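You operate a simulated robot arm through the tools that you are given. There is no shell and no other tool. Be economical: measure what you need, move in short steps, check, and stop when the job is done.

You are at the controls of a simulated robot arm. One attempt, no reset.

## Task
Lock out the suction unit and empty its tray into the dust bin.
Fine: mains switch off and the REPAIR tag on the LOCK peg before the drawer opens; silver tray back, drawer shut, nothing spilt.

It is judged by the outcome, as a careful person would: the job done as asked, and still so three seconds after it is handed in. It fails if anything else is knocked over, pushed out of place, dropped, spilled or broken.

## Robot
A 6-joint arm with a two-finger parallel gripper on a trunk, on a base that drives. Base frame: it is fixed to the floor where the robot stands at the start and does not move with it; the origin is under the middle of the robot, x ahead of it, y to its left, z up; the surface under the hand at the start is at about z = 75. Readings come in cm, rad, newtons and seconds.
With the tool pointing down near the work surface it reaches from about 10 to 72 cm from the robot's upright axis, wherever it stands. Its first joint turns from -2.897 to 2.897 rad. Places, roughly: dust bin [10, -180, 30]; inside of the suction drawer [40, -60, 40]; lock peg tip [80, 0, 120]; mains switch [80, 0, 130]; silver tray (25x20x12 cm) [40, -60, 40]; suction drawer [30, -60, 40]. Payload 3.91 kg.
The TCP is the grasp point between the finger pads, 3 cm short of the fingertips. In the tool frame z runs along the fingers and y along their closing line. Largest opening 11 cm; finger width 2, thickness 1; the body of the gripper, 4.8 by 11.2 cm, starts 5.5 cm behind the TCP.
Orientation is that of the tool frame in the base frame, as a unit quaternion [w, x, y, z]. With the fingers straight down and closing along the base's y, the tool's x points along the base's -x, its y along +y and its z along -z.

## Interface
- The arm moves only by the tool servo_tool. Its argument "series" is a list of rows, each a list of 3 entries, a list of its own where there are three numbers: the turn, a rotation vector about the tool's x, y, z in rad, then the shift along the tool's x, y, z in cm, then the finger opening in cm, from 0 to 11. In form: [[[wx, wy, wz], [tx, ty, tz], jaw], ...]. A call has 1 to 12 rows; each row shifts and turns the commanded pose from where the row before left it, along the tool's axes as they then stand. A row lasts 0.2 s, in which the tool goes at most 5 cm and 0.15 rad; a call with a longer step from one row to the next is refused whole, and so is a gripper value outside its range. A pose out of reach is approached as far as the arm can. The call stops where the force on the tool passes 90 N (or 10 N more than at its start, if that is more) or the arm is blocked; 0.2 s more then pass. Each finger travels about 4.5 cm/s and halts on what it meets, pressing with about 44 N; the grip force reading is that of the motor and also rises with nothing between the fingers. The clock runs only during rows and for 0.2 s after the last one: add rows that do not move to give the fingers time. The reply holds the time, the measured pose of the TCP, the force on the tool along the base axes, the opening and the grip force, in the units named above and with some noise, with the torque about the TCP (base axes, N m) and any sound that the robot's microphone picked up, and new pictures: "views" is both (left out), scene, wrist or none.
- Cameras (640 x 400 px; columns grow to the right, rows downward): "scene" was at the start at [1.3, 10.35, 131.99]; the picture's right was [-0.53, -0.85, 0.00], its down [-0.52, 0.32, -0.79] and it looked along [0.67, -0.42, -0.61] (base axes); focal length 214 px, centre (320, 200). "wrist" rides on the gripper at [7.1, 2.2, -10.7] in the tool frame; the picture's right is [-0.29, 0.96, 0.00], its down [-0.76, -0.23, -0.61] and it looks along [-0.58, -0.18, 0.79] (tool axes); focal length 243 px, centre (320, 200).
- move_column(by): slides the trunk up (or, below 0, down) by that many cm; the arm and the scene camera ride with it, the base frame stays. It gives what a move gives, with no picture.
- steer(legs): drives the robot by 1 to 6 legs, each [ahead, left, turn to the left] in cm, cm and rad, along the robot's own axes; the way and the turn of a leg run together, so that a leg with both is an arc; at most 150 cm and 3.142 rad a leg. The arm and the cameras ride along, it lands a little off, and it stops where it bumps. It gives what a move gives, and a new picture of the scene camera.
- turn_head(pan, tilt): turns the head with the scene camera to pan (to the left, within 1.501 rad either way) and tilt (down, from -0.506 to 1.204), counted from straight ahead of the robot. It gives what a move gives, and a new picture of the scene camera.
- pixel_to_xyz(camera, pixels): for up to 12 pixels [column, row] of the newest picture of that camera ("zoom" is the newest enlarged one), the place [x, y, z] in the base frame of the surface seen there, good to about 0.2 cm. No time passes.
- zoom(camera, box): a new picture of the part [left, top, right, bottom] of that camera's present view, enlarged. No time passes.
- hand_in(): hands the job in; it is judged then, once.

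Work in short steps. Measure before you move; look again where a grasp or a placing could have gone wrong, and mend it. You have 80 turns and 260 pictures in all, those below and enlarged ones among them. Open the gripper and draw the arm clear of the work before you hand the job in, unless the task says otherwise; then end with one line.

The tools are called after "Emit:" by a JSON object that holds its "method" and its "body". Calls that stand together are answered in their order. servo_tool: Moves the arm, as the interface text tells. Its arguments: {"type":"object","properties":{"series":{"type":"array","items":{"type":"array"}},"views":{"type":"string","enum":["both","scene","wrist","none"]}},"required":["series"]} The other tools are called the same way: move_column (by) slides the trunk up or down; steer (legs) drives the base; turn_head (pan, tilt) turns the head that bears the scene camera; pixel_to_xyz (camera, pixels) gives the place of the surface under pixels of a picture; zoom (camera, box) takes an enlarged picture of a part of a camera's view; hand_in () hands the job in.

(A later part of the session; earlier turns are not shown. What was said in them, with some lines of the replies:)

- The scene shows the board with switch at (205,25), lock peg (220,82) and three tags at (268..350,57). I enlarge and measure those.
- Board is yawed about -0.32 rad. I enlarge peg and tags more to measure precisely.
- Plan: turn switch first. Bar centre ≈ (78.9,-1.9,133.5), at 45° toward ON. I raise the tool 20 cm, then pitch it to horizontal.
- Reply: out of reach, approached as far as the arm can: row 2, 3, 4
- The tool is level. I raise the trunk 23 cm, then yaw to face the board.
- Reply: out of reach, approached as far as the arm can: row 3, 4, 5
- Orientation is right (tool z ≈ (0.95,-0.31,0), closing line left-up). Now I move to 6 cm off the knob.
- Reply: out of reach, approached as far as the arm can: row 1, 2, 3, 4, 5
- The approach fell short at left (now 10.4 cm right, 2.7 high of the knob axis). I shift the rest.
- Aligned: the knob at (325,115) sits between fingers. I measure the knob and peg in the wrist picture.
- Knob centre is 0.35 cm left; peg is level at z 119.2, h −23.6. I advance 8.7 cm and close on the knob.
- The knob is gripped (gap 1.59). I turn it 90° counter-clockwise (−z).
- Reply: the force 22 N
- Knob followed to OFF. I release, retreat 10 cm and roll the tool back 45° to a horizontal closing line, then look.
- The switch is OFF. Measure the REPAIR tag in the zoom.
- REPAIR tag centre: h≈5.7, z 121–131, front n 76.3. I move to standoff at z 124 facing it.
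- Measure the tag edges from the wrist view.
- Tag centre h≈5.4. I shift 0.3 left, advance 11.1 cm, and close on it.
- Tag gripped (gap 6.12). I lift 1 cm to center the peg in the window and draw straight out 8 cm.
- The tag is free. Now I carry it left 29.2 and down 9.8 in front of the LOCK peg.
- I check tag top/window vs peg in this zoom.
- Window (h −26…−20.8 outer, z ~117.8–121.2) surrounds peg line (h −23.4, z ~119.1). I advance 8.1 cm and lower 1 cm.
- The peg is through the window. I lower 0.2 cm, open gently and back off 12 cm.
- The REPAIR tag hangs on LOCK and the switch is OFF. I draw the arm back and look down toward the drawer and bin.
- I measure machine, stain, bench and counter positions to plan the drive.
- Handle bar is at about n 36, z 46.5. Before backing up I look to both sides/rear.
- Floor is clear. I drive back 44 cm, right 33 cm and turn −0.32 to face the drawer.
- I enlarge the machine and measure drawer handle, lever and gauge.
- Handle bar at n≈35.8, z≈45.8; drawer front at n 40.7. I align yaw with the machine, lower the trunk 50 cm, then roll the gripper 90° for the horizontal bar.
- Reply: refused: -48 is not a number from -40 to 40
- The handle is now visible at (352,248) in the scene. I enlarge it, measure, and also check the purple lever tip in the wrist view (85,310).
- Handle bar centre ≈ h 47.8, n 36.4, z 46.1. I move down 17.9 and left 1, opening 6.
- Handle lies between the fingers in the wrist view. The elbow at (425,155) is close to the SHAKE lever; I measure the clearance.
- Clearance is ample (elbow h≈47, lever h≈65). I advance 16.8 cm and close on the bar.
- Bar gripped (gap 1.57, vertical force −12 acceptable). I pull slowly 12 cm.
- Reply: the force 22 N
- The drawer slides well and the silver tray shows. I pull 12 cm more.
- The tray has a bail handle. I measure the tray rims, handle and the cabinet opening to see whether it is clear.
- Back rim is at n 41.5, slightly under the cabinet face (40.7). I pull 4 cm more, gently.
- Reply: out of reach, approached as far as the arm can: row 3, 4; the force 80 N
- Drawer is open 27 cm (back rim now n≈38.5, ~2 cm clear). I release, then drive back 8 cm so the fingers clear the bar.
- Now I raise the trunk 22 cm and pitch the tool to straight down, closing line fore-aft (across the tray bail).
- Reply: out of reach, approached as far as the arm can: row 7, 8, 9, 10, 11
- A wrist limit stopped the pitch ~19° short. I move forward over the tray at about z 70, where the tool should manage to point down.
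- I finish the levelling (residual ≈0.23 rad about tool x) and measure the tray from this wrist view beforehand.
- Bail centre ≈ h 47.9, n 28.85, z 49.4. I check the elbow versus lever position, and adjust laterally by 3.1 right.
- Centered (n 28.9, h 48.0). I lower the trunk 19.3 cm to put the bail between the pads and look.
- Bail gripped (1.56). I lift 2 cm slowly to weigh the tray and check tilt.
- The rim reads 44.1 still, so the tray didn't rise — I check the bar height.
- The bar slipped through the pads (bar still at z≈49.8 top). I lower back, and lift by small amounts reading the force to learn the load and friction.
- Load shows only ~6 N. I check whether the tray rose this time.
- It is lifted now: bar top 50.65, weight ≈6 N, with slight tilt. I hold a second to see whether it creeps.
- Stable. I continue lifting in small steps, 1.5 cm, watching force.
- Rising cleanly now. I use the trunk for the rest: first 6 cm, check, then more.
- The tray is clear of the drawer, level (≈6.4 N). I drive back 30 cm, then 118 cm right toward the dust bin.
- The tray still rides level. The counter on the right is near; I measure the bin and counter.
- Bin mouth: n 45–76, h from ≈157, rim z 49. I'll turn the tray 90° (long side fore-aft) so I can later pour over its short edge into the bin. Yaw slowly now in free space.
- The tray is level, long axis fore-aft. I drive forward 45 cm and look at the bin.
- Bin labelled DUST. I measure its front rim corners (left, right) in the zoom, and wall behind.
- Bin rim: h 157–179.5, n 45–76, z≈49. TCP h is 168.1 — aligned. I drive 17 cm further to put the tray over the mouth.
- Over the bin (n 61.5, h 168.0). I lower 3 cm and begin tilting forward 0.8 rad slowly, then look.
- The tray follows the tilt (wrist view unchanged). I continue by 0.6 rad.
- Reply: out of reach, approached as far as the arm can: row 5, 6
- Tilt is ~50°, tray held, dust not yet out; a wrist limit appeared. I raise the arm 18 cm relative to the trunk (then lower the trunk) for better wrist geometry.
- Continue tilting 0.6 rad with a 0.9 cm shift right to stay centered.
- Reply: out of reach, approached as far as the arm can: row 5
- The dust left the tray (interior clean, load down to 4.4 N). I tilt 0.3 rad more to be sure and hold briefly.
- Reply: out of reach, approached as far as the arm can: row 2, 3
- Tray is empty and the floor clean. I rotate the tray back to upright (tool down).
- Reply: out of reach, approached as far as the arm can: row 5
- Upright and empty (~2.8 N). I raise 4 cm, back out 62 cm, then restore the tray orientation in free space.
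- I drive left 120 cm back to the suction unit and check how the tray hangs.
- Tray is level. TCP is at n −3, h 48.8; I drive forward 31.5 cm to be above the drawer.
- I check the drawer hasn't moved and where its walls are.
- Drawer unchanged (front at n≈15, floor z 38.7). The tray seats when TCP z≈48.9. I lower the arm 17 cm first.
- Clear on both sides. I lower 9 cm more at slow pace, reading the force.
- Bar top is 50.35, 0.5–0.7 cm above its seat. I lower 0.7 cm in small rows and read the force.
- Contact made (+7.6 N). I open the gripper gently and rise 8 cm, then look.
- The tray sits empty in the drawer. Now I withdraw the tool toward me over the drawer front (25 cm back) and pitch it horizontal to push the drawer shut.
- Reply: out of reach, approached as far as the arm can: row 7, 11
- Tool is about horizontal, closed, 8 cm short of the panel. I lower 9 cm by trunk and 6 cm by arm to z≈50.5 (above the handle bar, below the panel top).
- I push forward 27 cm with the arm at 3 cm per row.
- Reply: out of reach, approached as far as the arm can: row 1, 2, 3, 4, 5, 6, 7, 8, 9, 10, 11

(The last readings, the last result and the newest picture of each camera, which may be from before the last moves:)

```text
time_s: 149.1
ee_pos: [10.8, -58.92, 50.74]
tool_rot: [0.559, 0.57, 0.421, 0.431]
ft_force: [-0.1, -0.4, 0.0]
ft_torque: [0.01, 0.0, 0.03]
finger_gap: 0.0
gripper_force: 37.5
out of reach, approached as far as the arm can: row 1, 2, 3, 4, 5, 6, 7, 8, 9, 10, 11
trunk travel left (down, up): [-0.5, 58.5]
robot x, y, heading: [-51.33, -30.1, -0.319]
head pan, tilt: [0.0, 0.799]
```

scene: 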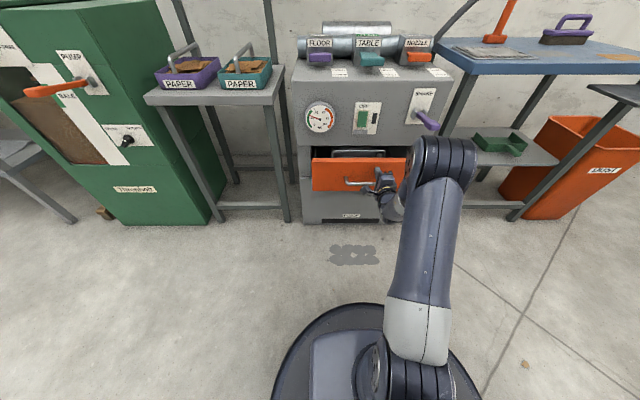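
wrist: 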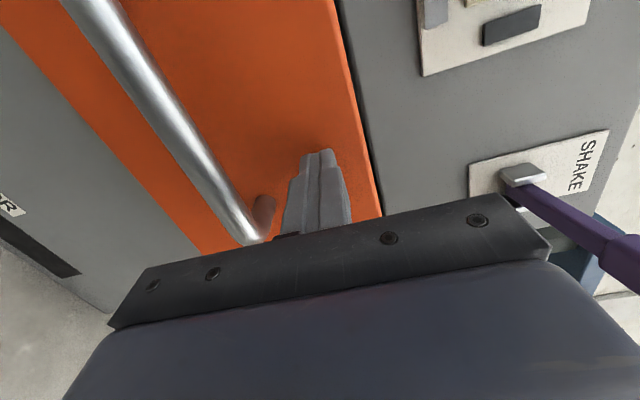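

The drawer is 3/4 shut. Before finishing I check elbow vs lever.

Emit:
{"method": "pixel_to_xyz", "body": {"camera": "scene", "pixels": [[440, 140], [415, 150], [475, 150], [430, 122], [436, 128], [428, 145]]}}

```text
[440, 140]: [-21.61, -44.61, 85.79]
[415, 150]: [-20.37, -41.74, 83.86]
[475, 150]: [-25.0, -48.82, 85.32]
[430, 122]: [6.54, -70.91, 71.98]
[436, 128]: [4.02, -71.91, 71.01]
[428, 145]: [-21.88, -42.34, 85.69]
```

Elbow is far from the lever (n −6 vs 27). I push on 9 cm in 1.5 cm rows.

Emit:
{"method": "servo_tool", "body": {"series": [[[0, 0, 0], [0, 0, 1.5], 0], [[0, 0, 0], [0, 0, 1.5], 0], [[0, 0, 0], [0, 0, 1.5], 0], [[0, 0, 0], [0, 0, 1.5], 0], [[0, 0, 0], [0, 0, 1.5], 0], [[0, 0, 0], [0, 0, 1.2], 0], [[0, 0, 0], [0, 0, 0], 0]]}}

Emit:
{"method": "zoom", "body": {"camera": "scene", "box": [290, 80, 450, 240]}}

```text
time_s: 150.7
ee_pos: [19.14, -61.43, 50.82]
tool_rot: [0.559, 0.569, 0.422, 0.431]
ft_force: [-0.2, 0.3, 0.1]
ft_torque: [-0.01, 0.01, 0.01]
finger_gap: 0.0
gripper_force: 37.9
trunk travel left (down, up): [-0.5, 58.5]
robot x, y, heading: [-51.38, -30.23, -0.32]
head pan, tilt: [0.0, 0.799]
```

scene: 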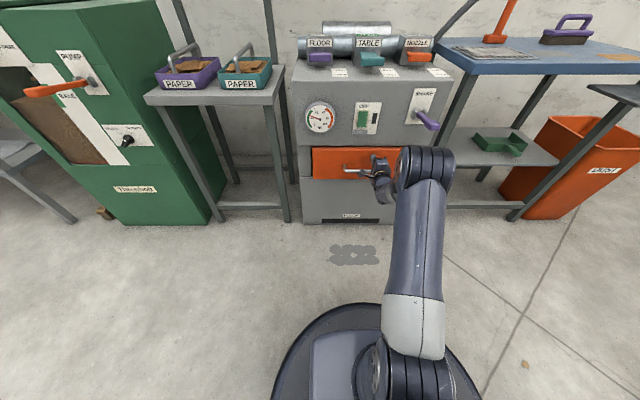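
wrist: 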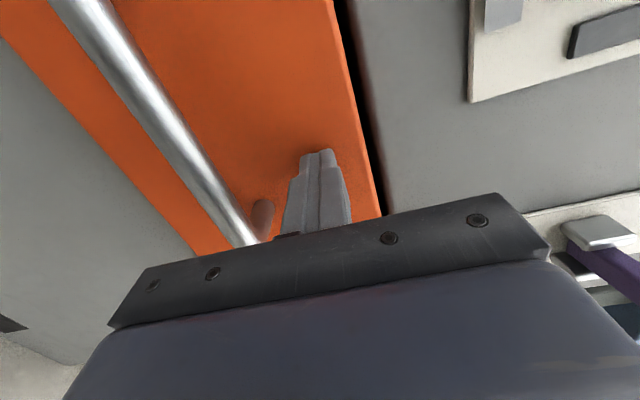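

```text
2.50 times, centred on (370, 160) of scene
```

zoom: 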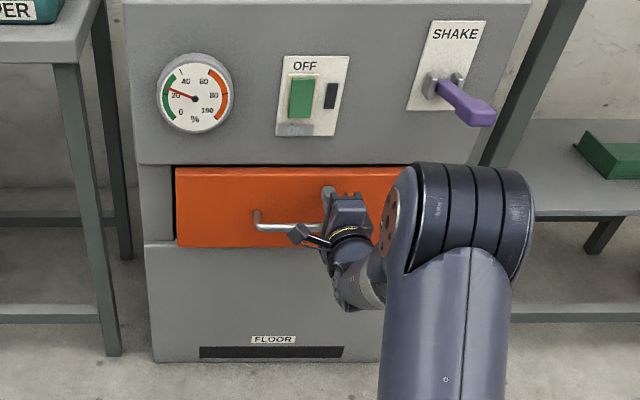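

Nearly shut (tips n≈40.5). I press gently on until there is resistance.

Emit:
{"method": "servo_tool", "body": {"series": [[[0, 0, 0], [0, 0, 0.4], 0], [[0, 0, 0], [0, 0, 0.4], 0], [[0, 0, 0], [0, 0, 0.4], 0], [[0, 0, 0], [0, 0, 0.4], 0], [[0, 0, 0], [0, 0, 0], 0]], "views": "wrist"}}

Emit:
{"method": "zoom", "body": {"camera": "scene", "box": [290, 120, 410, 240]}}

Emit:
{"method": "pixel_to_xyz", "body": {"camera": "zoom", "pixels": [[150, 170], [150, 145], [240, 160], [240, 135], [100, 200], [60, 250], [205, 215], [160, 270]]}}

```text
time_s: 151.3
ee_pos: [19.18, -61.42, 50.73]
tool_rot: [0.559, 0.57, 0.421, 0.431]
ft_force: [-31.9, 13.8, 13.5]
ft_torque: [-0.14, -0.42, -0.19]
finger_gap: 0.0
gripper_force: 38.1
trunk travel left (down, up): [-0.5, 58.5]
robot x, y, heading: [-51.28, -30.39, -0.317]
head pan, tilt: [0.0, 0.799]
stopped in row 3: the force on the tool passed its limit at 101 N (the readings are from after the stop); the commanded pose is now the measured one
```

wrist: 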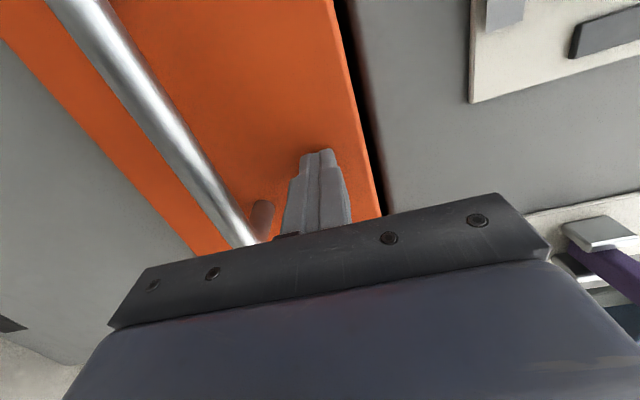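

```text
3.33 times, centred on (350, 180) of scene
```

zoom: 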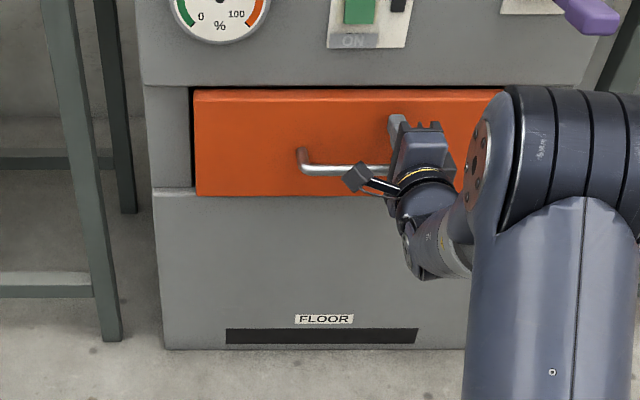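

```text
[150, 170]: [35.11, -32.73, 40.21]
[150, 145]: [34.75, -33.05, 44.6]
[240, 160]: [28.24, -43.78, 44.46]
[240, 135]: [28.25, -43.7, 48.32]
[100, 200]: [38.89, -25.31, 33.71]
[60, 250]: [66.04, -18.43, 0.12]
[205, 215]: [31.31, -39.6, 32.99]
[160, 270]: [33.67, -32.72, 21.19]
```

The drawer hit its stop (front n 40.6, same as originally): shut. I retreat the arm and back away, then check the board.

Emit:
{"method": "servo_tool", "body": {"series": [[[0, 0, 0], [0, 0, -2], 0], [[0, 0, 0], [0, 0, -4], 0], [[0, 0, 0], [0, 0, -4], 0], [[0, 0, 0], [0, 0, -4], 4], [[0, 0, 0], [0, 0, -4], 6], [[0, 0, 0], [0, 0, 0], 6]], "views": "none"}}

Emit:
{"method": "steer", "body": {"legs": [[-25, 0, 0]]}}

Emit:
{"method": "turn_head", "body": {"pan": 0.2, "tilt": 0.4}}

```text
time_s: 152.7
ee_pos: [2.17, -56.64, 50.59]
tool_rot: [0.557, 0.571, 0.422, 0.43]
ft_force: [0.6, 0.0, 0.1]
ft_torque: [0.0, 0.01, -0.02]
finger_gap: 5.98
gripper_force: 0.0
trunk travel left (down, up): [-0.5, 58.5]
robot x, y, heading: [-51.72, -30.15, -0.321]
head pan, tilt: [0.0, 0.799]
```

```text
time_s: 154.6
ee_pos: [-21.71, -48.74, 50.51]
tool_rot: [0.556, 0.571, 0.424, 0.43]
ft_force: [-0.1, 0.0, -0.1]
ft_torque: [0.03, 0.05, 0.0]
finger_gap: 5.99
gripper_force: 0.1
trunk travel left (down, up): [-0.5, 58.5]
robot x, y, heading: [-75.3, -22.32, -0.318]
head pan, tilt: [0.0, 0.799]
```

scene: 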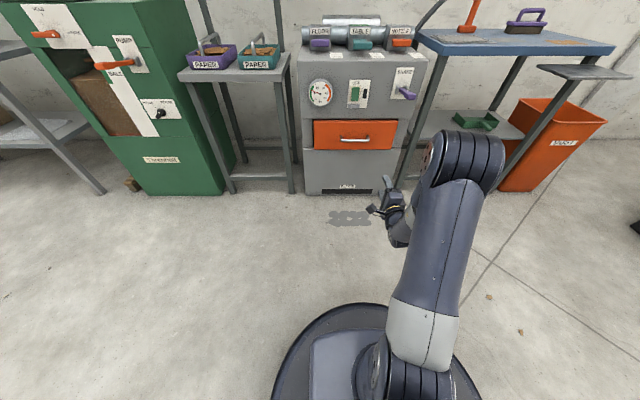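

```text
time_s: 155.4
ee_pos: [-21.6, -48.77, 50.52]
tool_rot: [0.556, 0.572, 0.423, 0.43]
ft_force: [-0.5, -0.6, 0.3]
ft_torque: [0.03, 0.0, 0.0]
finger_gap: 6.0
gripper_force: 0.0
trunk travel left (down, up): [-0.5, 58.5]
robot x, y, heading: [-75.35, -21.93, -0.314]
head pan, tilt: [0.201, 0.4]
5 turns are left
```

scene: 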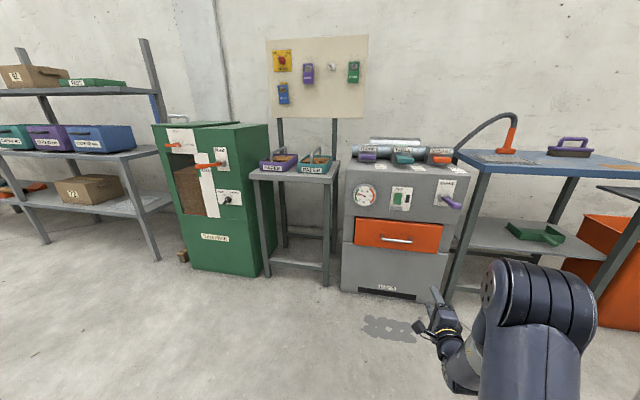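

Switch is OFF, REPAIR is on LOCK, the drawer is shut, the floor is clean and the arm is clear. I hand the job in.

Emit:
{"method": "hand_in", "body": {}}

```text
The job is handed in.
```

The suction unit is locked out: mains switch off and the REPAIR tag on the LOCK peg before the drawer was opened. The silver tray was emptied into the dust bin and put back, the drawer is shut, and I saw no spilt dust.
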